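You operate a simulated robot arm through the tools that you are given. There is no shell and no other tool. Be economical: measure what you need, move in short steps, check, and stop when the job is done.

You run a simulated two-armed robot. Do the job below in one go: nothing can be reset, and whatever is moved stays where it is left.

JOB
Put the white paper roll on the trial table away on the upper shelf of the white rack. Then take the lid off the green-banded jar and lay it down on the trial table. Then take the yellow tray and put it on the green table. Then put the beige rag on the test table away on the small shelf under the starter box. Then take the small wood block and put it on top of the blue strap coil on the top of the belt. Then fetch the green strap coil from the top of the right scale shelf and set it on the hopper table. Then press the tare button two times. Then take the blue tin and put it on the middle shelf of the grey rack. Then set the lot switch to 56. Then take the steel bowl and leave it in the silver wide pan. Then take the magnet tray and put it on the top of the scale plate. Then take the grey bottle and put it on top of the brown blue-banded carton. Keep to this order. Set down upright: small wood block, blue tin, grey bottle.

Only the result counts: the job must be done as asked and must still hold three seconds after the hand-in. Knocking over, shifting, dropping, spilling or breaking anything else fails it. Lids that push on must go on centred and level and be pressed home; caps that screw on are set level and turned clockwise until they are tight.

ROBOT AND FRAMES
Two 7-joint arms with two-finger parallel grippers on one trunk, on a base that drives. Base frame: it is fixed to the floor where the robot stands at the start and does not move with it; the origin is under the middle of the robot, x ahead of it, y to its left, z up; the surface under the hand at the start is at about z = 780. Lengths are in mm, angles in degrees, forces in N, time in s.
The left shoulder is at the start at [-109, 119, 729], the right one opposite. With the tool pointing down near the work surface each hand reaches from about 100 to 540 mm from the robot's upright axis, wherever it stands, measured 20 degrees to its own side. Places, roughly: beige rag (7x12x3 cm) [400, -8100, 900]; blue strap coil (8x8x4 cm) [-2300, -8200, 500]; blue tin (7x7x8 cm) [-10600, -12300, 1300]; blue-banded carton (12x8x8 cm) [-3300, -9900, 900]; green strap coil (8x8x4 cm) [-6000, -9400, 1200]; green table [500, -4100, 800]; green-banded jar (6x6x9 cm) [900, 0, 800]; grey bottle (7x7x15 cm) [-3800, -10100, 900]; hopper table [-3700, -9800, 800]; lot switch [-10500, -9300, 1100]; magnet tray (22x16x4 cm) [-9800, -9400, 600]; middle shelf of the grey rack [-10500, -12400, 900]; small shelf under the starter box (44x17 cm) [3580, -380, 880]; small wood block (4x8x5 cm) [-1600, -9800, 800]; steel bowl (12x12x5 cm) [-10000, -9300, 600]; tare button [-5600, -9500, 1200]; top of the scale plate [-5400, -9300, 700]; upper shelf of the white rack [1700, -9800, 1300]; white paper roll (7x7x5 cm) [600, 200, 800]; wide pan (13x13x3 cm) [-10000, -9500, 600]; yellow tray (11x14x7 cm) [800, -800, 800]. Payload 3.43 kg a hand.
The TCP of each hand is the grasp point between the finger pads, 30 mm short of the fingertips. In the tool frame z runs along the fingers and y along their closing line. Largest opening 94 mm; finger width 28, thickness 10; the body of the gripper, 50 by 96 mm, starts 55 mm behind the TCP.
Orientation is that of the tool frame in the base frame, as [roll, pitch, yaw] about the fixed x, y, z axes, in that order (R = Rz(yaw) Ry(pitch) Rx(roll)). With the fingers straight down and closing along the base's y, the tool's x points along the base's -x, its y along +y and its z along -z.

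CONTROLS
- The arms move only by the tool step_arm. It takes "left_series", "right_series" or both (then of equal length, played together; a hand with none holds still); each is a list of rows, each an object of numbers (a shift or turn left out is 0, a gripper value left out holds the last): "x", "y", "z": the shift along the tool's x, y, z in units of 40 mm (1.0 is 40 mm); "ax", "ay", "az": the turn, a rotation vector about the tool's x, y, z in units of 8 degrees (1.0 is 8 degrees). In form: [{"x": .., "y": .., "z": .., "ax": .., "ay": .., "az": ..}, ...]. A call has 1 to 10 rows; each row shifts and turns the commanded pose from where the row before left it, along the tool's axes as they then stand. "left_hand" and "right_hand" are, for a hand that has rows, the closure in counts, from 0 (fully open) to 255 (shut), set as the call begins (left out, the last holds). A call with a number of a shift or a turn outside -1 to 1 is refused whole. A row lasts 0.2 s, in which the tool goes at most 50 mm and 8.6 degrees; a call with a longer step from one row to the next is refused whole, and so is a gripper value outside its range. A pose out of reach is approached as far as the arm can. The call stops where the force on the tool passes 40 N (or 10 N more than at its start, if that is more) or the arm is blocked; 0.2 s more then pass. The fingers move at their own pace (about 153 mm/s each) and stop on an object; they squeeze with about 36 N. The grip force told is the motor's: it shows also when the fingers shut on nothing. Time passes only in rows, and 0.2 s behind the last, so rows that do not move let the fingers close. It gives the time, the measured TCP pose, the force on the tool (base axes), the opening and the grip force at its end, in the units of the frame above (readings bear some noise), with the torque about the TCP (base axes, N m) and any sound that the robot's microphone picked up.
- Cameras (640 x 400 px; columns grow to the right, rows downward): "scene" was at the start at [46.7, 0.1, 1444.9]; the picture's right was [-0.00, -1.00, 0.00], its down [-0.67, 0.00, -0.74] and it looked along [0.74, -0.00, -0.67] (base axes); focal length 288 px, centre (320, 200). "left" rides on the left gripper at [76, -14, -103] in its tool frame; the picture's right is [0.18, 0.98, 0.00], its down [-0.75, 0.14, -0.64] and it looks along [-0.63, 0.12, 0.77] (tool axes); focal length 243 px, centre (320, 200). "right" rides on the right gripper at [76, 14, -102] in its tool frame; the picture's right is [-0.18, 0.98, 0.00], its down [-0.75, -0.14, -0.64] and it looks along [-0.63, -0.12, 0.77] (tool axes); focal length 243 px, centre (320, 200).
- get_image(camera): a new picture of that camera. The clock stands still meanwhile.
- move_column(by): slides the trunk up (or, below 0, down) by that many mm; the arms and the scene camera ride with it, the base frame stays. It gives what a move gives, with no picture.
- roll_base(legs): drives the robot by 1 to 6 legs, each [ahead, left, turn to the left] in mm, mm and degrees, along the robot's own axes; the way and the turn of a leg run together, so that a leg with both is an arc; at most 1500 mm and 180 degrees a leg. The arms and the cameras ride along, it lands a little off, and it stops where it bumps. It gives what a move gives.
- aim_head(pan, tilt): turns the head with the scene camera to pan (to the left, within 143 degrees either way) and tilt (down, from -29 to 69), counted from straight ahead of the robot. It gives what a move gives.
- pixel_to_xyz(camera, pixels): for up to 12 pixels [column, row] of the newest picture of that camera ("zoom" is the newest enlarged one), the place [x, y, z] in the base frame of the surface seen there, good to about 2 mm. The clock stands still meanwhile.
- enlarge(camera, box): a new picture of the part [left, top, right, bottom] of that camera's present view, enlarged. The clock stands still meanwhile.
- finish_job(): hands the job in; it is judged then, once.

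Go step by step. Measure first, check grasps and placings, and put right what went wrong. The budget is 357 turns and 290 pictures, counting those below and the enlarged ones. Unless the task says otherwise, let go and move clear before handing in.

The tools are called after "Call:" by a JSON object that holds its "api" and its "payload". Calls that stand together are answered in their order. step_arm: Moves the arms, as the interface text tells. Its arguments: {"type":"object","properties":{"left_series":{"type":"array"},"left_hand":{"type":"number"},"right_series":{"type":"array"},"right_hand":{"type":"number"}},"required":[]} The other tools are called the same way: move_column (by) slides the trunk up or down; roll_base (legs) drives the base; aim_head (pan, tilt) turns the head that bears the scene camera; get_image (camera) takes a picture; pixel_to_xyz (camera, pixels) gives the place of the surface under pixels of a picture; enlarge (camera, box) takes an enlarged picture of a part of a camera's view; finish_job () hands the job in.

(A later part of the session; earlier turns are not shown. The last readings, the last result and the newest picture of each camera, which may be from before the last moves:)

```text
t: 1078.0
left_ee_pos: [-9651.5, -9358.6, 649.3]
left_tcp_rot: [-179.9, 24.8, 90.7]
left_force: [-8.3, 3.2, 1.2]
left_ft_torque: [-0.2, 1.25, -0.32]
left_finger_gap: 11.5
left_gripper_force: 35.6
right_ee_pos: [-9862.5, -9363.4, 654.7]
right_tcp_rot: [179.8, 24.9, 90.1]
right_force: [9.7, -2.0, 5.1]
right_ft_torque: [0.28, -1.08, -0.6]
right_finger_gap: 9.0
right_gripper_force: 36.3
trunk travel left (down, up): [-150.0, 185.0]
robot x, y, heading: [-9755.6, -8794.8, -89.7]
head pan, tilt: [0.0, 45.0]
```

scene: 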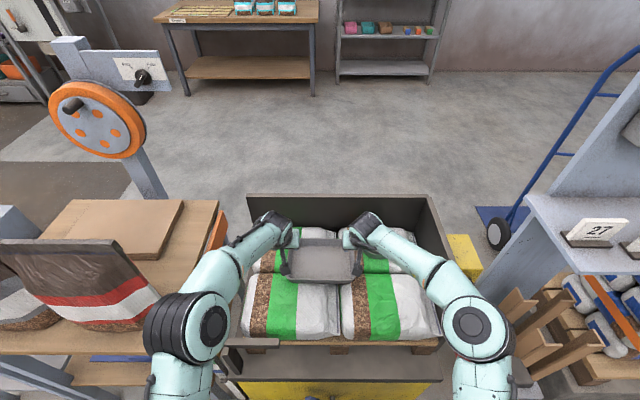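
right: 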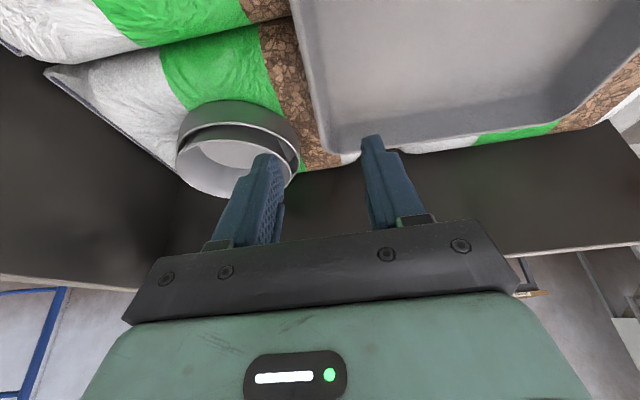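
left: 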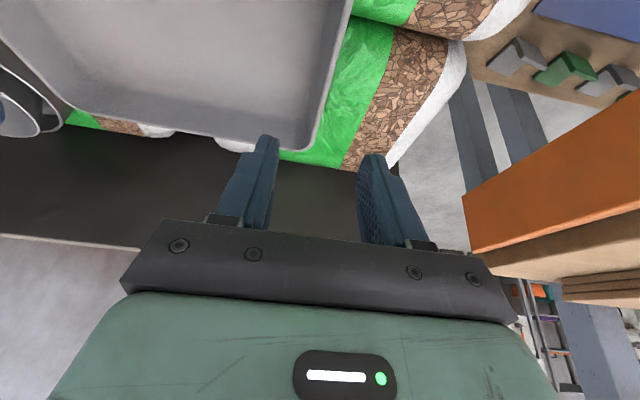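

Call:
{"api": "step_arm", "payload": {"left_series": [{"x": -0.17, "z": -0.36}, {"x": -0.29, "z": -0.63}, {"x": -0.29, "z": -0.63}, {"x": -0.29, "z": -0.63}, {}], "right_series": [{"x": -0.17, "z": -0.36}, {"x": -0.29, "z": -0.63}, {"x": -0.29, "z": -0.63}, {"x": -0.29, "z": -0.63}, {}]}}

Call:
{"api": "get_image", "payload": {"camera": "scene"}}

Call:
{"api": "get_image", "payload": {"camera": "right"}}

```text
t: 1079.2
left_ee_pos: [-9650.8, -9360.4, 746.9]
left_tcp_rot: [180.0, 24.7, 90.8]
left_force: [-9.9, 6.1, 0.7]
left_ft_torque: [0.92, 1.18, -0.49]
left_finger_gap: 12.2
left_gripper_force: 36.6
right_ee_pos: [-9862.1, -9359.2, 751.6]
right_tcp_rot: [-180.0, 24.8, 90.2]
right_force: [9.3, -5.9, -1.6]
right_ft_torque: [-0.95, -1.1, -0.78]
right_finger_gap: 9.5
right_gripper_force: 35.9
trunk travel left (down, up): [-150.0, 185.0]
robot x, y, heading: [-9754.7, -8795.8, -89.8]
head pan, tilt: [0.0, 45.0]
```

```text
103 pictures are left
```

scene: 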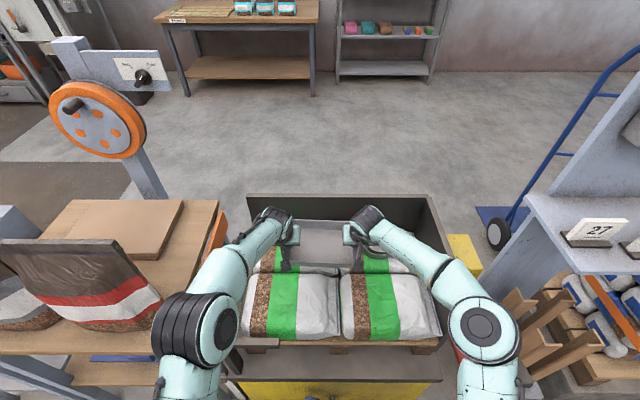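

```text
102 pictures are left
```

right: 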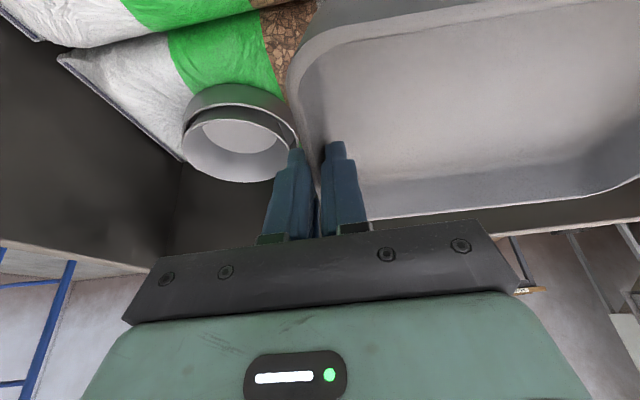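

Tray is lifted by both hands. Raise and retract together.

Call:
{"api": "step_arm", "payload": {"left_series": [{"x": -0.3, "z": -0.65}, {"x": -0.3, "z": -0.65}, {"x": 0.6, "z": -0.6}, {"x": 0.7, "z": -0.5}, {"x": 0.7, "z": -0.5}, {"x": 0.7, "z": -0.5}, {}], "right_series": [{"x": -0.3, "z": -0.65}, {"x": -0.3, "z": -0.65}, {"x": 0.6, "z": -0.6}, {"x": 0.7, "z": -0.5}, {"x": 0.7, "z": -0.5}, {"x": 0.7, "z": -0.5}, {}]}}

Call:
{"api": "get_image", "payload": {"camera": "scene"}}

```text
t: 1080.8
left_ee_pos: [-9651.4, -9227.3, 835.6]
left_tcp_rot: [-179.9, 24.8, 90.9]
left_force: [-12.4, 4.2, 0.3]
left_ft_torque: [-0.11, 1.34, -0.3]
left_finger_gap: 12.2
left_gripper_force: 36.1
right_ee_pos: [-9863.5, -9227.7, 841.4]
right_tcp_rot: [180.0, 24.7, 90.2]
right_force: [11.8, -4.5, -2.2]
right_ft_torque: [0.1, -1.19, -0.59]
right_finger_gap: 9.5
right_gripper_force: 36.3
trunk travel left (down, up): [-150.0, 185.0]
robot x, y, heading: [-9751.9, -8798.6, -89.9]
head pan, tilt: [0.0, 45.0]
```

```text
101 pictures are left
```

scene: 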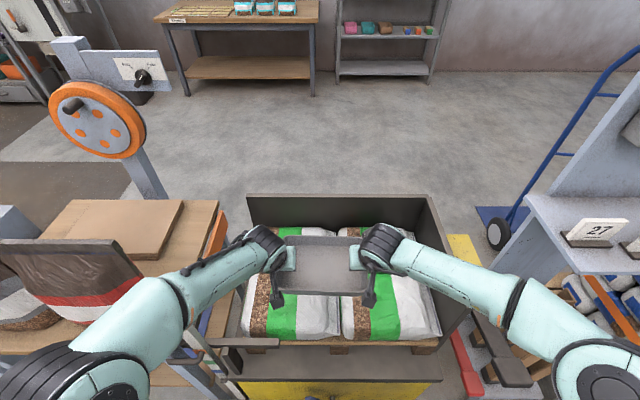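

Drive back and along the aisle to the scale.

Call:
{"api": "roll_base", "payload": {"legs": [[-650, 0, 0], [0, 1500, 0], [0, 1500, 0], [0, 1350, 0]]}}

Call:
{"api": "get_image", "payload": {"camera": "scene"}}

```text
t: 1121.9
left_ee_pos: [-5291.4, -8643.5, 834.7]
left_tcp_rot: [-179.9, 24.8, 90.9]
left_force: [-13.2, 4.3, 0.0]
left_ft_torque: [0.03, 1.27, -0.31]
left_finger_gap: 11.9
left_gripper_force: 36.1
right_ee_pos: [-5502.6, -8643.9, 842.4]
right_tcp_rot: [-180.0, 24.8, 90.4]
right_force: [12.5, -4.4, -1.5]
right_ft_torque: [-0.06, -1.14, -0.63]
right_finger_gap: 8.4
right_gripper_force: 36.1
trunk travel left (down, up): [-150.0, 185.0]
robot x, y, heading: [-5399.6, -8213.1, -89.2]
head pan, tilt: [0.0, 45.0]
```

```text
100 pictures are left
```

scene: 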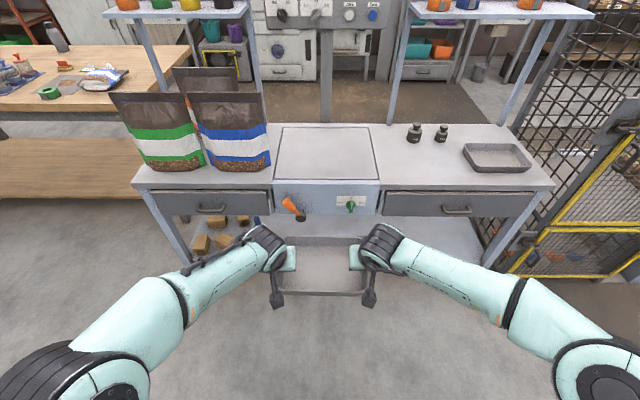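

Call:
{"api": "pixel_to_xyz", "payload": {"camera": "scene", "pixels": [[283, 130], [368, 130], [272, 178], [380, 178], [325, 152], [325, 182], [268, 165], [265, 120], [385, 150], [410, 140], [292, 205]]}}

```text
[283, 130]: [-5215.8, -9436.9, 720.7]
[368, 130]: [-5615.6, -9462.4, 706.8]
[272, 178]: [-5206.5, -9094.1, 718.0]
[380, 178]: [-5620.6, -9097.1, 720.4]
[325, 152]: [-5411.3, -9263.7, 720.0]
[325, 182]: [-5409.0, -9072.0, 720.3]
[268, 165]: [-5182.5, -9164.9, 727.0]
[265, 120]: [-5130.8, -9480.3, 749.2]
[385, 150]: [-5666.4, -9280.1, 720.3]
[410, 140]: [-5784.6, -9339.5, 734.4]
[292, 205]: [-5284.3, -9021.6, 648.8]
```

Plate z 720, x −5206…−5620, y −9090…−9450. Drive in with the tray above it.

Call:
{"api": "roll_base", "payload": {"legs": [[0, -8, -0.8], [555, 0, 0]]}}

Call:
{"api": "get_image", "payload": {"camera": "scene"}}

```text
t: 1125.4
left_ee_pos: [-5310.2, -9186.5, 835.6]
left_tcp_rot: [-179.9, 24.8, 90.0]
left_force: [0.0, 5.4, -0.5]
left_ft_torque: [-0.03, 0.95, -0.3]
left_finger_gap: 11.6
left_gripper_force: 36.3
right_ee_pos: [-5521.8, -9182.5, 840.9]
right_tcp_rot: [180.0, 24.7, 89.4]
right_force: [0.4, -4.8, -0.6]
right_ft_torque: [-0.05, -0.85, -0.72]
right_finger_gap: 8.5
right_gripper_force: 36.1
trunk travel left (down, up): [-150.0, 185.0]
robot x, y, heading: [-5408.1, -8754.1, -90.4]
head pan, tilt: [0.0, 45.0]
```

```text
99 pictures are left
```

scene: 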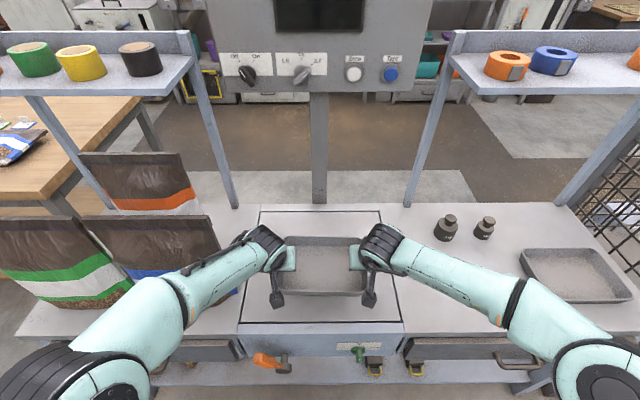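

Call:
{"api": "pixel_to_xyz", "payload": {"camera": "scene", "pixels": [[200, 285], [230, 262], [160, 310], [205, 220], [180, 215], [215, 245], [120, 300]]}}

```text
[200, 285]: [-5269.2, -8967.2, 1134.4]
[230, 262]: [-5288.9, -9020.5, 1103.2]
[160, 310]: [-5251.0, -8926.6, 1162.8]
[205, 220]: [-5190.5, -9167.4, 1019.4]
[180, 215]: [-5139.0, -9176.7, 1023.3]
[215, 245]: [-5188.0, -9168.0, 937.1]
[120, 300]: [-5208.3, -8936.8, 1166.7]
```

Call:
{"api": "step_arm", "payload": {"left_series": [{"x": -0.28, "z": 0.13}, {"x": -0.28, "z": 0.13}, {"x": 0.25, "z": 0.53}, {"x": 0.25, "z": 0.53}, {"x": 0.2, "z": 0.43}, {}], "right_series": [{"x": -0.28, "z": 0.13}, {"x": -0.28, "z": 0.13}, {"x": 0.25, "z": 0.53}, {"x": 0.25, "z": 0.53}, {"x": 0.2, "z": 0.43}, {}]}}

Call:
{"api": "get_image", "payload": {"camera": "right"}}

```text
t: 1126.8
left_ee_pos: [-5311.3, -9209.0, 768.7]
left_tcp_rot: [-179.9, 24.9, 90.0]
left_force: [-0.2, 5.6, -0.4]
left_ft_torque: [0.2, 0.94, -0.34]
left_finger_gap: 11.8
left_gripper_force: 36.2
right_ee_pos: [-5523.3, -9205.9, 775.8]
right_tcp_rot: [-180.0, 24.8, 89.4]
right_force: [-0.2, -5.4, -0.8]
right_ft_torque: [-0.22, -0.81, -0.76]
right_finger_gap: 8.5
right_gripper_force: 36.2
trunk travel left (down, up): [-150.0, 185.0]
robot x, y, heading: [-5405.5, -8757.4, -90.3]
head pan, tilt: [0.0, 45.0]
```

```text
98 pictures are left
```

right: 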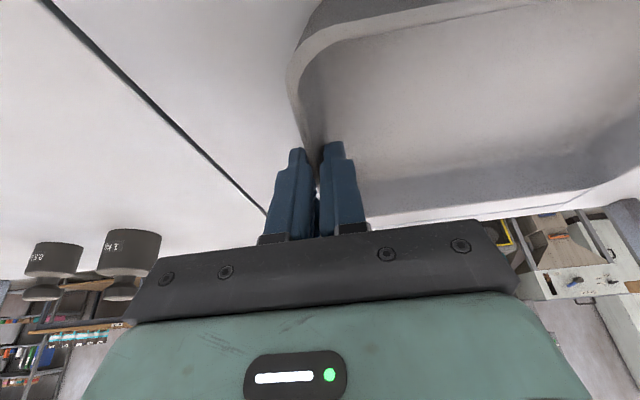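

Call:
{"api": "step_arm", "payload": {"left_series": [{"x": 0.042, "z": 0.09}, {"x": 0.042, "z": 0.09}, {}], "right_series": [{"x": 0.042, "z": 0.09}, {"x": 0.042, "z": 0.09}, {}]}}

```text
t: 1127.6
left_ee_pos: [-5311.7, -9209.1, 767.3]
left_tcp_rot: [-179.8, 25.4, 89.9]
left_force: [-0.8, 11.7, 37.1]
left_ft_torque: [0.7, 1.06, -0.42]
left_finger_gap: 11.7
left_gripper_force: 36.3
right_ee_pos: [-5523.4, -9206.7, 770.7]
right_tcp_rot: [-180.0, 25.2, 89.4]
right_force: [-2.5, -8.7, 15.0]
right_ft_torque: [0.32, -0.76, -0.72]
right_finger_gap: 8.7
right_gripper_force: 35.6
trunk travel left (down, up): [-150.0, 185.0]
robot x, y, heading: [-5405.1, -8753.2, -90.0]
head pan, tilt: [0.0, 45.0]
```

Contact on both. Ease the left up slightly, then release both and rise.

Call:
{"api": "step_arm", "payload": {"left_series": [{"x": -0.03, "z": -0.06}, {}], "right_series": [{"x": -0.005, "z": -0.01}, {}]}}

Call:
{"api": "step_arm", "payload": {"left_series": [{}, {}, {}], "right_series": [{}, {}, {}], "left_hand": 140, "right_hand": 140}}

Call:
{"api": "step_arm", "payload": {"left_series": [{"x": -0.29, "z": -0.63}, {"x": -0.29, "z": -0.63}, {"x": -0.29, "z": -0.63}, {"x": 0.1, "z": -0.8}, {}], "right_series": [{"x": -0.29, "z": -0.63}, {"x": -0.29, "z": -0.63}, {"x": -0.29, "z": -0.63}, {"x": 0.1, "z": -0.8}, {}]}}

Call:
{"api": "get_image", "payload": {"camera": "scene"}}

```text
t: 1128.2
left_ee_pos: [-5311.1, -9208.6, 766.1]
left_tcp_rot: [-179.9, 25.0, 89.9]
left_force: [-7.0, -1.7, 18.7]
left_ft_torque: [-0.72, 1.21, -0.21]
left_finger_gap: 11.8
left_gripper_force: 35.8
right_ee_pos: [-5523.2, -9205.5, 771.1]
right_tcp_rot: [179.9, 25.1, 89.3]
right_force: [-4.1, -1.2, 23.4]
right_ft_torque: [-0.77, -0.68, -0.84]
right_finger_gap: 8.9
right_gripper_force: 36.2
trunk travel left (down, up): [-150.0, 185.0]
robot x, y, heading: [-5407.4, -8754.5, -90.9]
head pan, tilt: [0.0, 45.0]
```

```text
t: 1129.0
left_ee_pos: [-5309.5, -9210.3, 764.4]
left_tcp_rot: [-180.0, 24.7, 89.8]
left_force: [-0.7, 0.1, 0.2]
left_ft_torque: [0.0, 0.04, 0.0]
left_finger_gap: 42.5
left_gripper_force: 0.1
right_ee_pos: [-5522.6, -9206.9, 768.8]
right_tcp_rot: [-180.0, 24.7, 89.6]
right_force: [-1.2, -0.9, 0.1]
right_ft_torque: [0.01, 0.02, -0.02]
right_finger_gap: 42.5
right_gripper_force: 0.0
trunk travel left (down, up): [-150.0, 185.0]
robot x, y, heading: [-5407.5, -8758.4, -90.3]
head pan, tilt: [0.0, 45.0]
```

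```text
t: 1130.2
left_ee_pos: [-5308.6, -9195.6, 875.0]
left_tcp_rot: [-179.9, 24.9, 89.8]
left_force: [0.2, -0.7, -1.3]
left_ft_torque: [0.04, -0.01, 0.04]
left_finger_gap: 42.6
left_gripper_force: 0.1
right_ee_pos: [-5523.1, -9191.0, 877.0]
right_tcp_rot: [-179.9, 24.6, 89.5]
right_force: [0.2, -0.2, -0.3]
right_ft_torque: [-0.03, 0.0, 0.04]
right_finger_gap: 42.4
right_gripper_force: 0.0
trunk travel left (down, up): [-150.0, 185.0]
robot x, y, heading: [-5406.6, -8754.6, -90.3]
head pan, tilt: [0.0, 45.0]
```

```text
97 pictures are left
```

scene: 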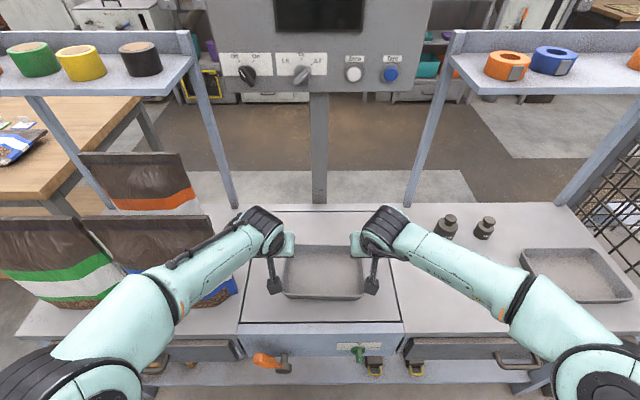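

Tray sits on the scale plate. Last: the grey bottle and the blue-banded carton. Restore the hands, back off and view the hopper table from the front to measure both.

Call:
{"api": "roll_base", "payload": {"legs": [[-450, 0, 0.3]]}}

Call:
{"api": "step_arm", "payload": {"left_series": [{"ay": 0.9, "x": 0.6}, {"ay": 0.9, "x": 0.6}, {"ay": 0.9, "x": 0.6}, {"ay": 0.4, "x": 0.5, "z": -0.5}, {"x": 0.5, "z": -0.6}, {"z": -0.8}, {}], "right_series": [{"ay": 0.9, "x": 0.6}, {"ay": 0.9, "x": 0.6}, {"ay": 0.9, "x": 0.6}, {"ay": 0.4, "x": 0.5, "z": -0.5}, {"x": 0.5, "z": -0.6}, {"z": -0.8}, {}], "left_hand": 0, "right_hand": 0}}

Call:
{"api": "roll_base", "payload": {"legs": [[0, 1500, 0], [0, 200, 0], [150, 0, 0]]}}

Call:
{"api": "aim_head", "payload": {"pan": 0, "tilt": 28}}

Call:
{"api": "get_image", "payload": {"camera": "scene"}}

```text
t: 1132.8
left_ee_pos: [-5303.1, -8764.1, 874.8]
left_tcp_rot: [-179.9, 24.7, 90.2]
left_force: [0.0, -0.8, -0.1]
left_ft_torque: [0.0, 0.02, -0.02]
left_finger_gap: 42.3
left_gripper_force: 0.0
right_ee_pos: [-5517.1, -8760.8, 877.8]
right_tcp_rot: [-179.9, 24.8, 89.7]
right_force: [0.3, -0.2, 0.5]
right_ft_torque: [-0.03, 0.04, 0.03]
right_finger_gap: 42.5
right_gripper_force: 0.0
trunk travel left (down, up): [-150.0, 185.0]
robot x, y, heading: [-5408.5, -8325.5, -90.3]
head pan, tilt: [0.0, 45.0]
```

```text
t: 1134.4
left_ee_pos: [-5303.9, -8653.2, 926.3]
left_tcp_rot: [-179.8, 0.1, 90.2]
left_force: [0.4, 0.4, -0.3]
left_ft_torque: [0.01, -0.01, 0.0]
left_finger_gap: 94.0
left_gripper_force: 0.1
right_ee_pos: [-5517.4, -8649.4, 932.3]
right_tcp_rot: [-180.0, -0.1, 89.6]
right_force: [0.9, 0.0, -0.1]
right_ft_torque: [-0.02, 0.02, -0.02]
right_finger_gap: 93.9
right_gripper_force: 0.0
trunk travel left (down, up): [-150.0, 185.0]
robot x, y, heading: [-5404.6, -8325.1, -90.2]
head pan, tilt: [0.0, 45.0]
```

```text
t: 1150.5
left_ee_pos: [-3638.5, -8828.1, 926.0]
left_tcp_rot: [-179.9, -0.1, 89.0]
left_force: [1.1, 0.2, 0.6]
left_ft_torque: [0.02, 0.02, 0.0]
left_finger_gap: 94.0
left_gripper_force: 0.0
right_ee_pos: [-3852.7, -8817.7, 932.8]
right_tcp_rot: [-179.9, -0.1, 88.5]
right_force: [0.6, -0.4, 0.7]
right_ft_torque: [0.02, -0.01, 0.0]
right_finger_gap: 93.9
right_gripper_force: 0.1
trunk travel left (down, up): [-150.0, 185.0]
robot x, y, heading: [-3731.0, -8496.5, -91.6]
head pan, tilt: [0.0, 45.0]
```

```text
t: 1151.3
left_ee_pos: [-3638.7, -8826.4, 927.2]
left_tcp_rot: [-179.9, -0.1, 89.0]
left_force: [-0.6, -0.3, 0.8]
left_ft_torque: [0.02, -0.04, 0.01]
left_finger_gap: 93.9
left_gripper_force: 0.1
right_ee_pos: [-3852.6, -8818.3, 932.2]
right_tcp_rot: [179.9, 0.0, 88.5]
right_force: [-0.4, 0.4, 0.3]
right_ft_torque: [-0.01, -0.03, 0.01]
right_finger_gap: 94.0
right_gripper_force: 0.0
trunk travel left (down, up): [-150.0, 185.0]
robot x, y, heading: [-3733.7, -8495.0, -91.3]
head pan, tilt: [0.0, 28.0]
```

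```text
96 pictures are left
```

scene: 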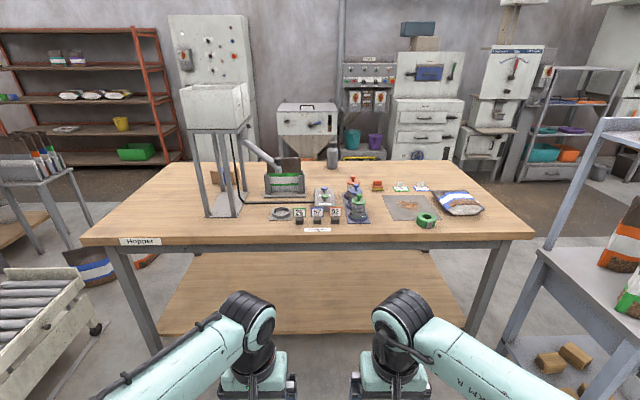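

Call:
{"api": "enlarge", "payload": {"camera": "scene", "box": [160, 60, 380, 230]}}

Call:
{"api": "pixel_to_xyz", "payload": {"camera": "scene", "pixels": [[333, 150], [333, 165], [228, 178], [215, 180], [300, 164], [400, 163], [165, 165], [428, 165], [270, 160], [380, 162], [330, 175]]}}

```text
2.35 times, centred on (270, 145) of scene
```

zoom: 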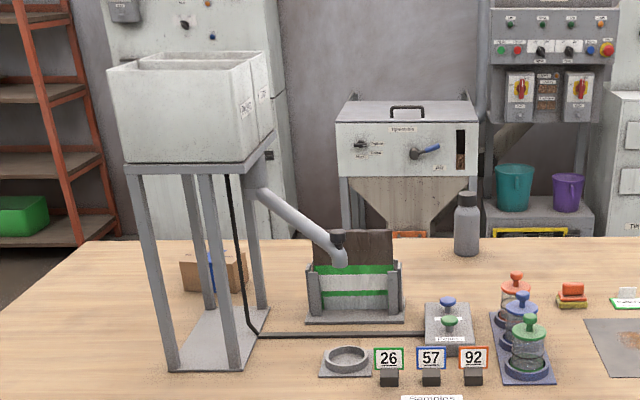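

```text
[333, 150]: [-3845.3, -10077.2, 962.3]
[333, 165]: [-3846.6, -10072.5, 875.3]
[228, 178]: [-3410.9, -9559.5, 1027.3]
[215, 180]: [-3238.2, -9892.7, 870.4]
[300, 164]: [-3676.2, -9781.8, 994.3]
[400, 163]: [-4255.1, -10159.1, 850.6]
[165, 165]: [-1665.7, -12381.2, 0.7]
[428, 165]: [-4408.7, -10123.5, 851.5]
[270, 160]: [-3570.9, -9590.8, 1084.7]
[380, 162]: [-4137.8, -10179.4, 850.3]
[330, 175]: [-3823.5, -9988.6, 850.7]
```

Bottle ≈(−3846,−10108), carton behind the hopper stand ≈(−3275,−9930); both only reachable from behind the table. I'll drive round the west end of the row.

Call:
{"api": "roll_base", "payload": {"legs": [[-150, 0, 1.3], [0, -1500, 0], [0, -1500, 0], [0, -1500, 0], [0, -1500, 0], [0, -900, 0]]}}

```text
t: 1211.5
left_ee_pos: [-10489.0, -8478.1, 926.1]
left_tcp_rot: [-180.0, 0.0, 85.0]
left_force: [0.1, -0.5, 0.0]
left_ft_torque: [0.0, 0.01, 0.0]
left_finger_gap: 94.4
left_gripper_force: 0.0
right_ee_pos: [-10702.1, -8455.5, 931.4]
right_tcp_rot: [-179.9, 0.0, 84.5]
right_force: [0.1, -0.6, 0.2]
right_ft_torque: [0.01, 0.01, -0.02]
right_finger_gap: 94.1
right_gripper_force: 0.1
trunk travel left (down, up): [-150.0, 185.0]
robot x, y, heading: [-10561.8, -8142.7, -95.4]
head pan, tilt: [0.0, 28.0]
```

Call:
{"api": "roll_base", "payload": {"legs": [[0, 0, 5.4], [-590, 0, 0], [0, -1500, 0], [0, -1050, 0], [1500, 0, 0], [1500, 0, 0]]}}

Call:
{"api": "aim_head", "payload": {"pan": 75, "tilt": 15}}

Call:
{"api": "get_image", "payload": {"camera": "scene"}}

```text
t: 1251.4
left_ee_pos: [-12981.6, -10838.7, 926.3]
left_tcp_rot: [-179.9, -0.1, 89.9]
left_force: [-0.8, 0.5, 0.7]
left_ft_torque: [0.0, -0.01, -0.01]
left_finger_gap: 93.8
left_gripper_force: 0.1
right_ee_pos: [-13194.0, -10835.4, 932.4]
right_tcp_rot: [-180.0, 0.0, 89.6]
right_force: [0.1, 0.0, 0.2]
right_ft_torque: [-0.01, 0.01, 0.0]
right_finger_gap: 94.0
right_gripper_force: 0.1
trunk travel left (down, up): [-150.0, 185.0]
robot x, y, heading: [-13083.2, -10511.3, -90.4]
head pan, tilt: [0.0, 28.0]
```

```text
t: 1252.8
left_ee_pos: [-12981.5, -10841.1, 926.5]
left_tcp_rot: [-179.9, 0.0, 90.1]
left_force: [-0.7, 0.8, 0.1]
left_ft_torque: [0.02, -0.01, 0.0]
left_finger_gap: 94.1
left_gripper_force: 0.0
right_ee_pos: [-13195.5, -10836.4, 932.0]
right_tcp_rot: [-180.0, -0.1, 89.6]
right_force: [0.9, 0.1, -0.8]
right_ft_torque: [-0.04, 0.0, 0.02]
right_finger_gap: 94.2
right_gripper_force: 0.0
trunk travel left (down, up): [-150.0, 185.0]
robot x, y, heading: [-13078.2, -10512.5, -90.2]
head pan, tilt: [75.0, 15.0]
```

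```text
94 pictures are left
```

scene: 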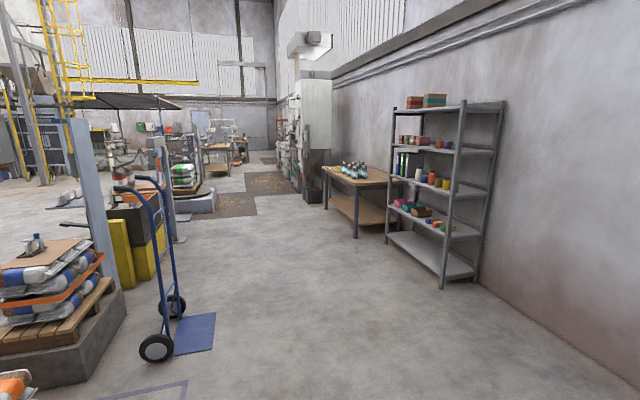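

Call:
{"api": "pixel_to_xyz", "payload": {"camera": "scene", "pixels": [[208, 350], [325, 205], [205, 205], [310, 195], [245, 175], [295, 185], [270, 160], [215, 165], [220, 175], [275, 175]]}}

Call:
{"api": "enlarge", "payload": {"camera": "scene", "box": [130, 80, 370, 230]}}

```text
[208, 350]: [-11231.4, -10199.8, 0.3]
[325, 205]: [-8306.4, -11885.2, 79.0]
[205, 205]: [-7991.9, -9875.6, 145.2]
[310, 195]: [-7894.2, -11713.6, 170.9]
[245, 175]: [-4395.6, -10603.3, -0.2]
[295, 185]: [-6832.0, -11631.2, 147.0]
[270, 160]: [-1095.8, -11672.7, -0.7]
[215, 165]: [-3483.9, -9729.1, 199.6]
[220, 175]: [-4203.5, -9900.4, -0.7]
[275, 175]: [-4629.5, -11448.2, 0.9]
```

```text
2.67 times, centred on (250, 155) of scene
```

zoom: 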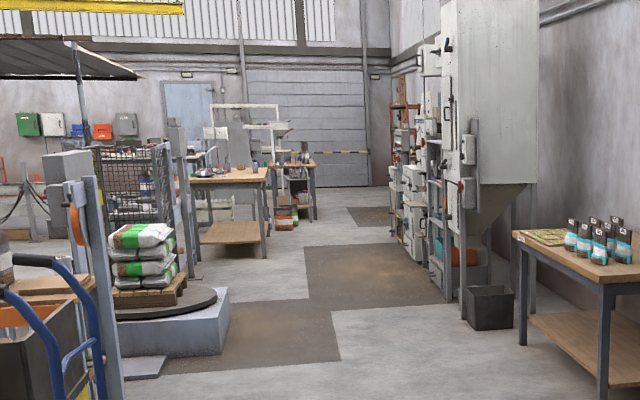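

The aisle behind the row (y −9900…−11450) is clear. Go east facing +y.

Call:
{"api": "roll_base", "payload": {"legs": [[450, 0, 0.2], [0, 0, 180], [0, -1500, 0], [0, -1500, 0], [0, -1500, 0], [0, -1500, 0]]}}

```text
t: 1306.4
left_ee_pos: [-8193.9, -11211.6, 922.9]
left_tcp_rot: [-179.8, -0.6, -101.2]
left_force: [0.2, 0.6, -0.1]
left_ft_torque: [-0.02, 0.01, 0.02]
left_finger_gap: 93.9
left_gripper_force: 0.0
right_ee_pos: [-7985.4, -11255.8, 928.4]
right_tcp_rot: [-179.9, -0.6, -101.4]
right_force: [0.4, 0.2, 0.2]
right_ft_torque: [0.0, 0.0, -0.04]
right_finger_gap: 94.0
right_gripper_force: 0.0
trunk travel left (down, up): [-150.0, 185.0]
robot x, y, heading: [-8160.1, -11558.7, 78.7]
head pan, tilt: [75.0, 15.0]
stopped in leg 6: the robot was blocked; the commanded pose is now the measured one
```

Drifted toward the wall side and touched something. Move away toward +y, square up and look.

Call:
{"api": "roll_base", "payload": {"legs": [[400, 100, 0], [100, 0, 11.3]]}}

Call:
{"api": "aim_head", "payload": {"pan": -110, "tilt": 30}}

Call:
{"api": "get_image", "payload": {"camera": "scene"}}

```text
t: 1309.7
left_ee_pos: [-8273.8, -10723.9, 926.2]
left_tcp_rot: [180.0, -0.1, -89.4]
left_force: [0.1, 0.1, -0.3]
left_ft_torque: [-0.04, 0.01, 0.0]
left_finger_gap: 93.9
left_gripper_force: 0.0
right_ee_pos: [-8062.3, -10726.4, 931.5]
right_tcp_rot: [-179.9, -0.2, -89.8]
right_force: [-0.1, 0.5, 0.5]
right_ft_torque: [-0.01, 0.01, 0.04]
right_finger_gap: 94.3
right_gripper_force: 0.1
trunk travel left (down, up): [-150.0, 185.0]
robot x, y, heading: [-8173.9, -11051.9, 90.4]
head pan, tilt: [75.0, 15.0]
```

```text
t: 1312.5
left_ee_pos: [-8274.5, -10724.7, 926.9]
left_tcp_rot: [-179.9, 0.1, -89.6]
left_force: [-1.0, 0.4, 0.1]
left_ft_torque: [0.0, 0.0, 0.05]
left_finger_gap: 93.7
left_gripper_force: 0.2
right_ee_pos: [-8061.9, -10727.2, 932.2]
right_tcp_rot: [-179.8, -0.2, -89.7]
right_force: [-0.1, 0.8, -0.2]
right_ft_torque: [0.01, -0.02, 0.0]
right_finger_gap: 93.8
right_gripper_force: 0.1
trunk travel left (down, up): [-150.0, 185.0]
robot x, y, heading: [-8176.5, -11051.7, 90.4]
head pan, tilt: [-110.0, 30.0]
```

```text
92 pictures are left
```

scene: 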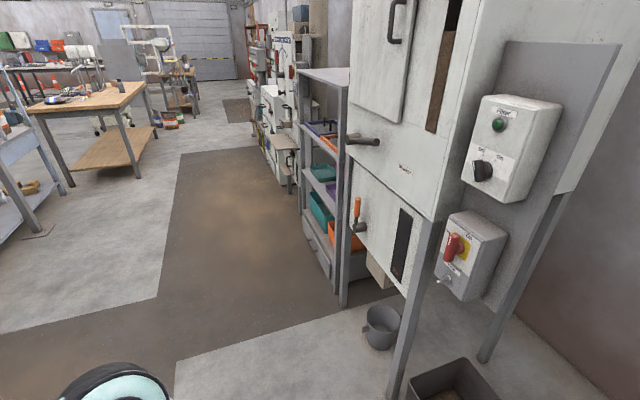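

Call:
{"api": "roll_base", "payload": {"legs": [[130, 0, 0], [0, -1500, 0], [0, -1500, 0]]}}

```text
t: 1339.3
left_ee_pos: [-5324.1, -10465.1, 925.7]
left_tcp_rot: [-179.9, 0.1, -86.5]
left_force: [0.5, -0.4, 0.4]
left_ft_torque: [-0.02, -0.02, 0.0]
left_finger_gap: 94.2
left_gripper_force: 0.1
right_ee_pos: [-5110.6, -10456.2, 932.1]
right_tcp_rot: [-179.9, 0.0, -87.0]
right_force: [-0.7, 0.5, -0.4]
right_ft_torque: [-0.01, 0.02, -0.02]
right_finger_gap: 94.1
right_gripper_force: 0.0
trunk travel left (down, up): [-150.0, 185.0]
robot x, y, heading: [-5208.9, -10783.9, 93.1]
head pan, tilt: [-110.0, 30.0]
```

Call:
{"api": "roll_base", "payload": {"legs": [[0, 0, -3.1], [0, -1230, 0]]}}

Call:
{"api": "aim_head", "payload": {"pan": -15, "tilt": 35}}

Call:
{"api": "get_image", "payload": {"camera": "scene"}}

```text
t: 1350.8
left_ee_pos: [-4074.9, -10448.2, 926.8]
left_tcp_rot: [-179.9, -0.1, -88.7]
left_force: [-0.5, 0.5, -0.6]
left_ft_torque: [-0.04, 0.0, 0.0]
left_finger_gap: 94.4
left_gripper_force: 0.1
right_ee_pos: [-3860.5, -10448.5, 931.5]
right_tcp_rot: [-179.9, -0.1, -89.3]
right_force: [-0.5, -1.1, 0.6]
right_ft_torque: [-0.01, -0.02, 0.0]
right_finger_gap: 94.0
right_gripper_force: 0.1
trunk travel left (down, up): [-150.0, 185.0]
robot x, y, heading: [-3969.3, -10779.8, 91.0]
head pan, tilt: [-110.0, 30.0]
```

```text
t: 1352.5
left_ee_pos: [-4075.2, -10449.2, 926.4]
left_tcp_rot: [-179.8, 0.0, -88.7]
left_force: [-0.3, 0.9, 0.0]
left_ft_torque: [0.01, -0.02, 0.03]
left_finger_gap: 93.4
left_gripper_force: 0.0
right_ee_pos: [-3861.5, -10447.8, 932.2]
right_tcp_rot: [180.0, -0.2, -89.3]
right_force: [0.0, 0.3, -0.4]
right_ft_torque: [0.01, -0.01, 0.0]
right_finger_gap: 94.2
right_gripper_force: 0.0
trunk travel left (down, up): [-150.0, 185.0]
robot x, y, heading: [-3969.0, -10776.6, 91.0]
head pan, tilt: [-15.0, 35.0]
```

```text
91 pictures are left
```

scene: 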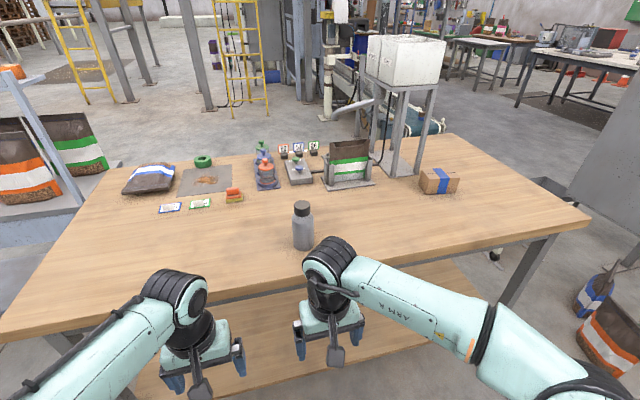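

Excellent view: bottle at (302,225), carton at (438,181). Measuring.

Call:
{"api": "enlarge", "payload": {"camera": "scene", "box": [280, 140, 480, 265]}}

Call:
{"api": "pixel_to_xyz", "payload": {"camera": "scene", "pixels": [[302, 203], [302, 212], [302, 220], [302, 240], [292, 230], [313, 230], [300, 300], [436, 172], [422, 172], [458, 180], [440, 190], [452, 170]]}}

```text
3.20 times, centred on (380, 202) of scene
```

zoom: 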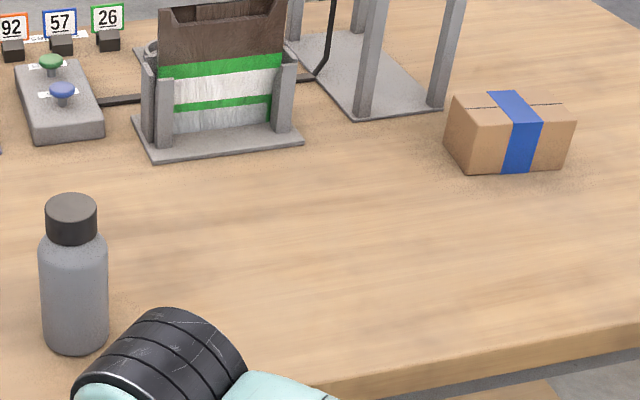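

```text
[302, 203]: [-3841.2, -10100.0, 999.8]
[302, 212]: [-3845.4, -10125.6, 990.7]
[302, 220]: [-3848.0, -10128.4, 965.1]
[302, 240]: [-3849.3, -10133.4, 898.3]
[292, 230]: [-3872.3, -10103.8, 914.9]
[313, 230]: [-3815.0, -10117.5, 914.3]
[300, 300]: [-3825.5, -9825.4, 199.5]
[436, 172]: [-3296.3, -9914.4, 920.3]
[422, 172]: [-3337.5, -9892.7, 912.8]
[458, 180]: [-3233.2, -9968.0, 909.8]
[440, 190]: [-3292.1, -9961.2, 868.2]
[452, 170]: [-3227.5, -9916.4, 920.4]
```

Call:
{"api": "pixel_to_xyz", "payload": {"camera": "zoom", "pixels": [[462, 100], [552, 97], [570, 120], [480, 125], [512, 110], [468, 150], [560, 145], [450, 110], [520, 150], [445, 160]]}}

```text
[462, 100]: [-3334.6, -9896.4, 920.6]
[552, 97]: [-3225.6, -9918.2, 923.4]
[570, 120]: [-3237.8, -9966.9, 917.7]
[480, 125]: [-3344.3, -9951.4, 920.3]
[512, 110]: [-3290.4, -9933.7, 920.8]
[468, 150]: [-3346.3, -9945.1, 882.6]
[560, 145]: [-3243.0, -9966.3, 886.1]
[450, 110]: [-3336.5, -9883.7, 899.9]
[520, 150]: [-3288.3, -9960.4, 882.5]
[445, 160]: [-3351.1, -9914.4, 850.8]
```

Bottle axis ≈(−3845,−10103), 850–1000; carton top centre ≈(−3287,−9931), z 921. Raise the trunk 100, pitch the right hand 30°, and drive closer.

Call:
{"api": "move_column", "payload": {"by": 100}}

Call:
{"api": "step_arm", "payload": {"right_series": [{"ay": -0.94, "z": -0.5}, {"ay": -0.94, "z": -0.5}, {"ay": -0.94}, {"ay": -0.93}, {}], "right_hand": 0}}

Call:
{"api": "roll_base", "payload": {"legs": [[0, 0, -1], [180, 0, 0]]}}

Call:
{"api": "get_image", "payload": {"camera": "right"}}

Call:
{"api": "get_image", "payload": {"camera": "scene"}}

```text
t: 1353.8
left_ee_pos: [-4075.2, -10449.9, 1026.3]
left_tcp_rot: [-179.9, 0.0, -88.7]
left_force: [0.3, -0.3, 0.2]
left_ft_torque: [-0.01, 0.0, -0.01]
left_finger_gap: 93.8
left_gripper_force: 0.1
right_ee_pos: [-3861.7, -10448.6, 1031.2]
right_tcp_rot: [-179.9, -0.2, -89.2]
right_force: [-0.8, -0.4, -0.4]
right_ft_torque: [0.0, 0.01, 0.01]
right_finger_gap: 93.9
right_gripper_force: 0.0
trunk travel left (down, up): [-250.0, 85.0]
robot x, y, heading: [-3969.1, -10775.8, 90.7]
head pan, tilt: [-15.0, 35.0]
```

```text
t: 1355.0
left_ee_pos: [-4073.8, -10448.2, 1026.4]
left_tcp_rot: [-179.9, -0.1, -88.7]
left_force: [-0.4, -1.0, -0.6]
left_ft_torque: [-0.02, -0.02, 0.0]
left_finger_gap: 94.1
left_gripper_force: 0.0
right_ee_pos: [-3860.4, -10450.7, 1070.6]
right_tcp_rot: [-179.9, 30.0, -89.1]
right_force: [-0.3, 0.1, -0.1]
right_ft_torque: [0.04, 0.0, -0.03]
right_finger_gap: 94.1
right_gripper_force: 0.1
trunk travel left (down, up): [-250.0, 85.0]
robot x, y, heading: [-3967.8, -10776.3, 91.0]
head pan, tilt: [-15.0, 35.0]
```

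```text
t: 1356.9
left_ee_pos: [-4068.1, -10263.2, 1025.4]
left_tcp_rot: [-179.8, -0.2, -90.0]
left_force: [0.0, -0.2, 0.6]
left_ft_torque: [-0.05, 0.01, 0.01]
left_finger_gap: 93.9
left_gripper_force: 0.0
right_ee_pos: [-3854.6, -10269.9, 1071.4]
right_tcp_rot: [-179.9, 29.9, -90.2]
right_force: [0.8, 0.2, 0.2]
right_ft_torque: [0.03, 0.02, -0.01]
right_finger_gap: 94.2
right_gripper_force: 0.1
trunk travel left (down, up): [-250.0, 85.0]
robot x, y, heading: [-3966.2, -10590.6, 89.7]
head pan, tilt: [-15.0, 35.0]
```

```text
89 pictures are left
```

right: 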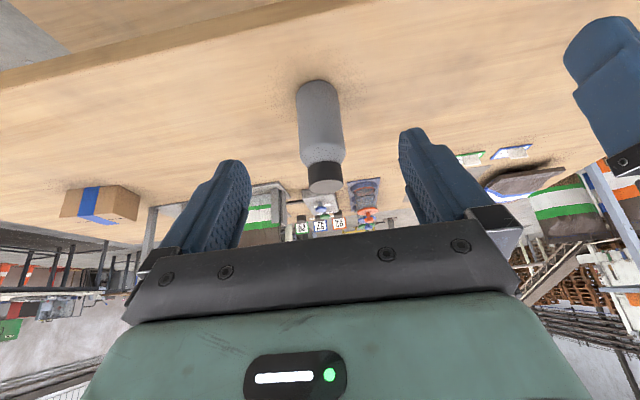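

```text
88 pictures are left
```

scene: 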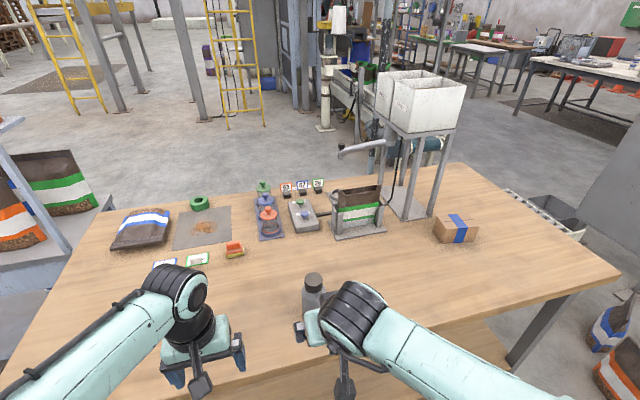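

Call:
{"api": "pixel_to_xyz", "payload": {"camera": "right", "pixels": [[318, 110], [299, 110], [341, 110], [325, 175], [325, 155], [310, 180], [340, 180]]}}

Call:
{"api": "pixel_to_xyz", "payload": {"camera": "scene", "pixels": [[395, 115], [440, 120], [460, 90], [440, 135], [420, 180], [432, 215], [455, 225], [475, 225], [445, 235], [470, 238], [460, 218]]}}

```text
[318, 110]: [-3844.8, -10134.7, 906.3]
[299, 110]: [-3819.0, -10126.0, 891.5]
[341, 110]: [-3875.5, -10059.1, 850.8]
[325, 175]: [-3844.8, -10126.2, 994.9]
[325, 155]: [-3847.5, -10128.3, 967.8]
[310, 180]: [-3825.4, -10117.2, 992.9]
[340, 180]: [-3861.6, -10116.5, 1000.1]
```

```text
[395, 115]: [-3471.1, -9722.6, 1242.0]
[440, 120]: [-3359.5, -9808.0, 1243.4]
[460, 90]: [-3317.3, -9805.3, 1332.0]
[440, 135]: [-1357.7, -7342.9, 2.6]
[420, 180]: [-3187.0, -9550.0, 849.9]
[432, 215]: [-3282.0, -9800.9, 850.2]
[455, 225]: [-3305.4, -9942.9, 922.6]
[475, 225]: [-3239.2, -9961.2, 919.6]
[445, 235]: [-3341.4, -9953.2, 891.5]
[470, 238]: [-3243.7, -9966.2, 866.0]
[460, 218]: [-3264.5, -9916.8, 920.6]
```

Bottle axis (−3845,−10103). Move over it, then down.

Call:
{"api": "step_arm", "payload": {"right_series": [{"x": -0.866, "z": 0.5, "y": -0.24}, {"x": -0.866, "z": 0.5}, {"x": -0.866, "z": 0.5}, {"x": -0.866, "z": 0.5}, {"x": 0.2, "z": 0.35}, {}]}}

Call:
{"api": "get_image", "payload": {"camera": "right"}}

```text
t: 1358.3
left_ee_pos: [-4067.6, -10263.1, 1027.2]
left_tcp_rot: [-179.7, 0.0, -89.9]
left_force: [-0.5, -0.3, 0.2]
left_ft_torque: [-0.01, 0.0, 0.03]
left_finger_gap: 93.9
left_gripper_force: 0.1
right_ee_pos: [-3845.4, -10108.9, 1055.5]
right_tcp_rot: [-179.9, 30.0, -90.2]
right_force: [-1.2, 0.0, 0.6]
right_ft_torque: [0.01, -0.02, 0.01]
right_finger_gap: 94.0
right_gripper_force: 0.1
trunk travel left (down, up): [-250.0, 85.0]
robot x, y, heading: [-3967.1, -10594.1, 90.0]
head pan, tilt: [-15.0, 35.0]
```

```text
87 pictures are left
```

right: 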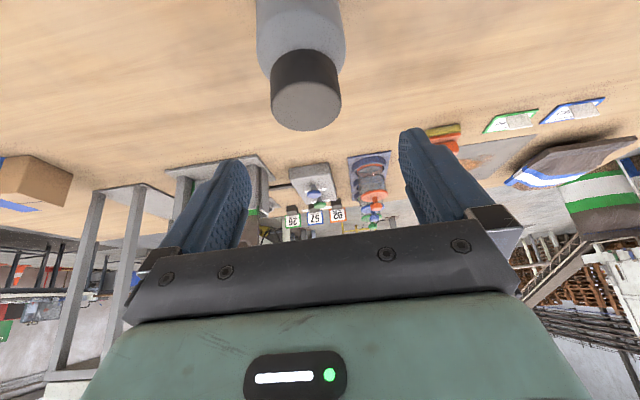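

Call:
{"api": "step_arm", "payload": {"right_series": [{"x": 0.396, "z": 0.686, "y": -0.07}, {"x": 0.396, "z": 0.686}, {"x": 0.396, "z": 0.686}, {}]}}

Call:
{"api": "get_image", "payload": {"camera": "right"}}

```text
t: 1359.3
left_ee_pos: [-4068.1, -10263.9, 1025.9]
left_tcp_rot: [-179.8, 0.0, -89.9]
left_force: [0.2, 0.4, 1.2]
left_ft_torque: [-0.01, 0.03, -0.02]
left_finger_gap: 94.0
left_gripper_force: 0.0
right_ee_pos: [-3839.7, -10109.7, 958.7]
right_tcp_rot: [-179.9, 30.0, -90.2]
right_force: [0.6, 0.9, 0.4]
right_ft_torque: [-0.01, -0.01, 0.0]
right_finger_gap: 94.1
right_gripper_force: 0.1
trunk travel left (down, up): [-250.0, 85.0]
robot x, y, heading: [-3968.2, -10592.5, 89.9]
head pan, tilt: [-15.0, 35.0]
```

```text
86 pictures are left
```

right: 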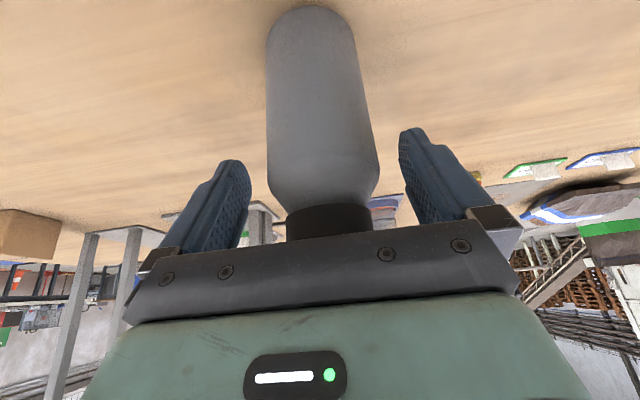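

Call:
{"api": "step_arm", "payload": {"right_series": [{"x": 0.075, "z": 0.13}, {}]}}

Call:
{"api": "step_arm", "payload": {"right_series": [{}, {}, {}, {}], "right_hand": 255}}

Call:
{"api": "step_arm", "payload": {"right_series": [{"x": -0.15, "z": -0.26}, {"x": -0.25, "z": -0.43}, {}]}}

Call:
{"api": "get_image", "payload": {"camera": "right"}}

```text
t: 1359.9
left_ee_pos: [-4069.0, -10263.2, 1026.9]
left_tcp_rot: [-179.8, 0.0, -89.9]
left_force: [-0.6, 0.0, -0.1]
left_ft_torque: [0.01, 0.04, 0.04]
left_finger_gap: 93.9
left_gripper_force: 0.1
right_ee_pos: [-3840.0, -10109.1, 953.7]
right_tcp_rot: [-179.9, 29.9, -90.2]
right_force: [-0.2, -0.1, -0.3]
right_ft_torque: [-0.01, 0.01, -0.02]
right_finger_gap: 94.1
right_gripper_force: 0.0
trunk travel left (down, up): [-250.0, 85.0]
robot x, y, heading: [-3969.2, -10593.6, 90.1]
head pan, tilt: [-15.0, 35.0]
```

```text
t: 1360.9
left_ee_pos: [-4068.1, -10264.9, 1025.8]
left_tcp_rot: [-179.9, -0.1, -89.9]
left_force: [0.4, -0.4, 0.0]
left_ft_torque: [-0.02, 0.0, -0.01]
left_finger_gap: 94.1
left_gripper_force: 0.1
right_ee_pos: [-3840.0, -10109.9, 954.5]
right_tcp_rot: [-179.9, 29.9, -90.1]
right_force: [-1.4, 0.0, 0.4]
right_ft_torque: [0.06, 0.05, 0.02]
right_finger_gap: 64.9
right_gripper_force: 36.3
trunk travel left (down, up): [-250.0, 85.0]
robot x, y, heading: [-3965.3, -10590.0, 89.9]
head pan, tilt: [-15.0, 35.0]
```

```text
t: 1361.7
left_ee_pos: [-4068.1, -10263.5, 1026.6]
left_tcp_rot: [-179.7, 0.1, -89.9]
left_force: [0.1, 0.2, -0.2]
left_ft_torque: [0.02, 0.01, -0.02]
left_finger_gap: 94.2
left_gripper_force: 0.1
right_ee_pos: [-3840.9, -10108.1, 984.7]
right_tcp_rot: [-179.9, 29.9, -90.2]
right_force: [-0.6, 0.2, -2.6]
right_ft_torque: [-0.01, 0.0, 0.02]
right_finger_gap: 65.0
right_gripper_force: 35.6
trunk travel left (down, up): [-250.0, 85.0]
robot x, y, heading: [-3967.3, -10592.7, 89.9]
head pan, tilt: [-15.0, 35.0]
```

```text
85 pictures are left
```

right: 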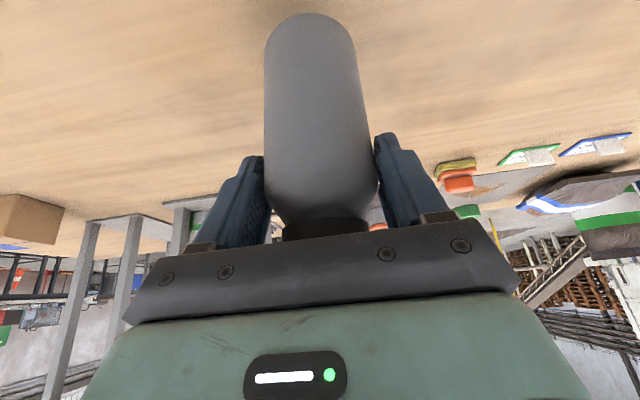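

Bottle is held upright (base at TCP−104). Raise the trunk 85, strafe right to line up with the carton.

Call:
{"api": "move_column", "payload": {"by": 85}}

Call:
{"api": "roll_base", "payload": {"legs": [[0, -550, 0]]}}

Call:
{"api": "aim_head", "payload": {"pan": -10, "tilt": 42}}

Call:
{"api": "get_image", "payload": {"camera": "scene"}}

```text
t: 1362.9
left_ee_pos: [-4068.1, -10265.0, 1111.3]
left_tcp_rot: [-179.9, -0.2, -89.8]
left_force: [-0.3, -0.3, 0.6]
left_ft_torque: [0.0, 0.05, 0.01]
left_finger_gap: 93.9
left_gripper_force: 0.1
right_ee_pos: [-3840.4, -10110.5, 1068.3]
right_tcp_rot: [-179.9, 29.9, -90.2]
right_force: [0.2, -0.2, -4.0]
right_ft_torque: [0.0, -0.01, -0.01]
right_finger_gap: 65.2
right_gripper_force: 36.0
trunk travel left (down, up): [-335.0, 0.0]
robot x, y, heading: [-3966.0, -10598.5, 89.9]
head pan, tilt: [-15.0, 35.0]
```

```text
t: 1368.3
left_ee_pos: [-3513.7, -10265.0, 1111.9]
left_tcp_rot: [-179.7, 0.0, -89.9]
left_force: [0.5, -0.6, 0.0]
left_ft_torque: [-0.01, -0.04, 0.0]
left_finger_gap: 93.9
left_gripper_force: 0.0
right_ee_pos: [-3285.5, -10111.8, 1070.9]
right_tcp_rot: [-179.8, 29.9, -90.2]
right_force: [0.4, 0.5, -3.6]
right_ft_torque: [-0.03, 0.0, -0.02]
right_finger_gap: 65.3
right_gripper_force: 36.2
trunk travel left (down, up): [-335.0, 0.0]
robot x, y, heading: [-3414.2, -10596.5, 89.8]
head pan, tilt: [-15.0, 35.0]
```

```text
t: 1369.0
left_ee_pos: [-3514.0, -10265.1, 1111.6]
left_tcp_rot: [-179.9, 0.0, -89.9]
left_force: [-0.1, -0.2, 0.5]
left_ft_torque: [-0.03, 0.0, -0.02]
left_finger_gap: 93.7
left_gripper_force: 0.1
right_ee_pos: [-3287.4, -10111.7, 1070.2]
right_tcp_rot: [-179.9, 29.9, -90.3]
right_force: [-0.1, 0.0, -3.3]
right_ft_torque: [-0.04, -0.01, 0.02]
right_finger_gap: 64.9
right_gripper_force: 36.1
trunk travel left (down, up): [-335.0, 0.0]
robot x, y, heading: [-3415.8, -10592.0, 89.8]
head pan, tilt: [-10.0, 42.0]
```

```text
84 pictures are left
```

scene: 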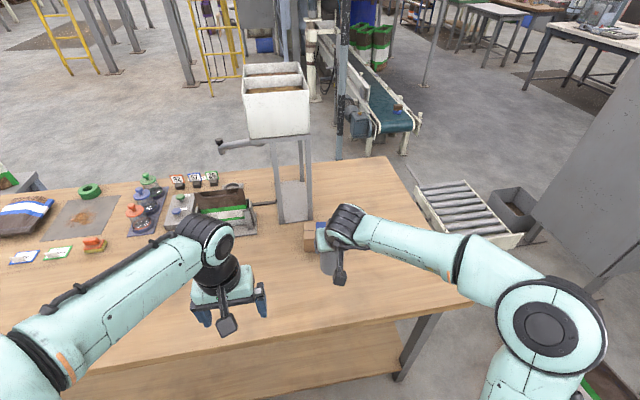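

Call:
{"api": "get_image", "payload": {"camera": "right"}}

```text
83 pictures are left
```

right: 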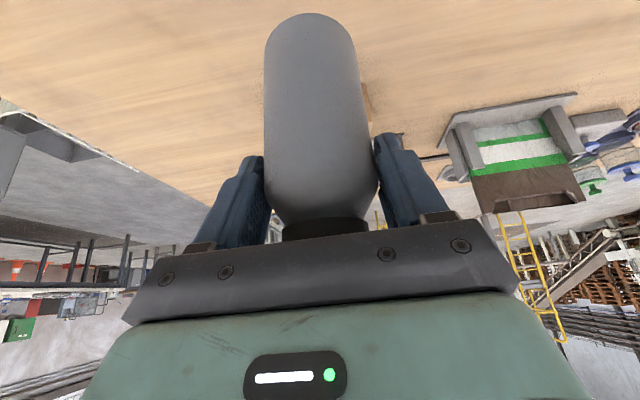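

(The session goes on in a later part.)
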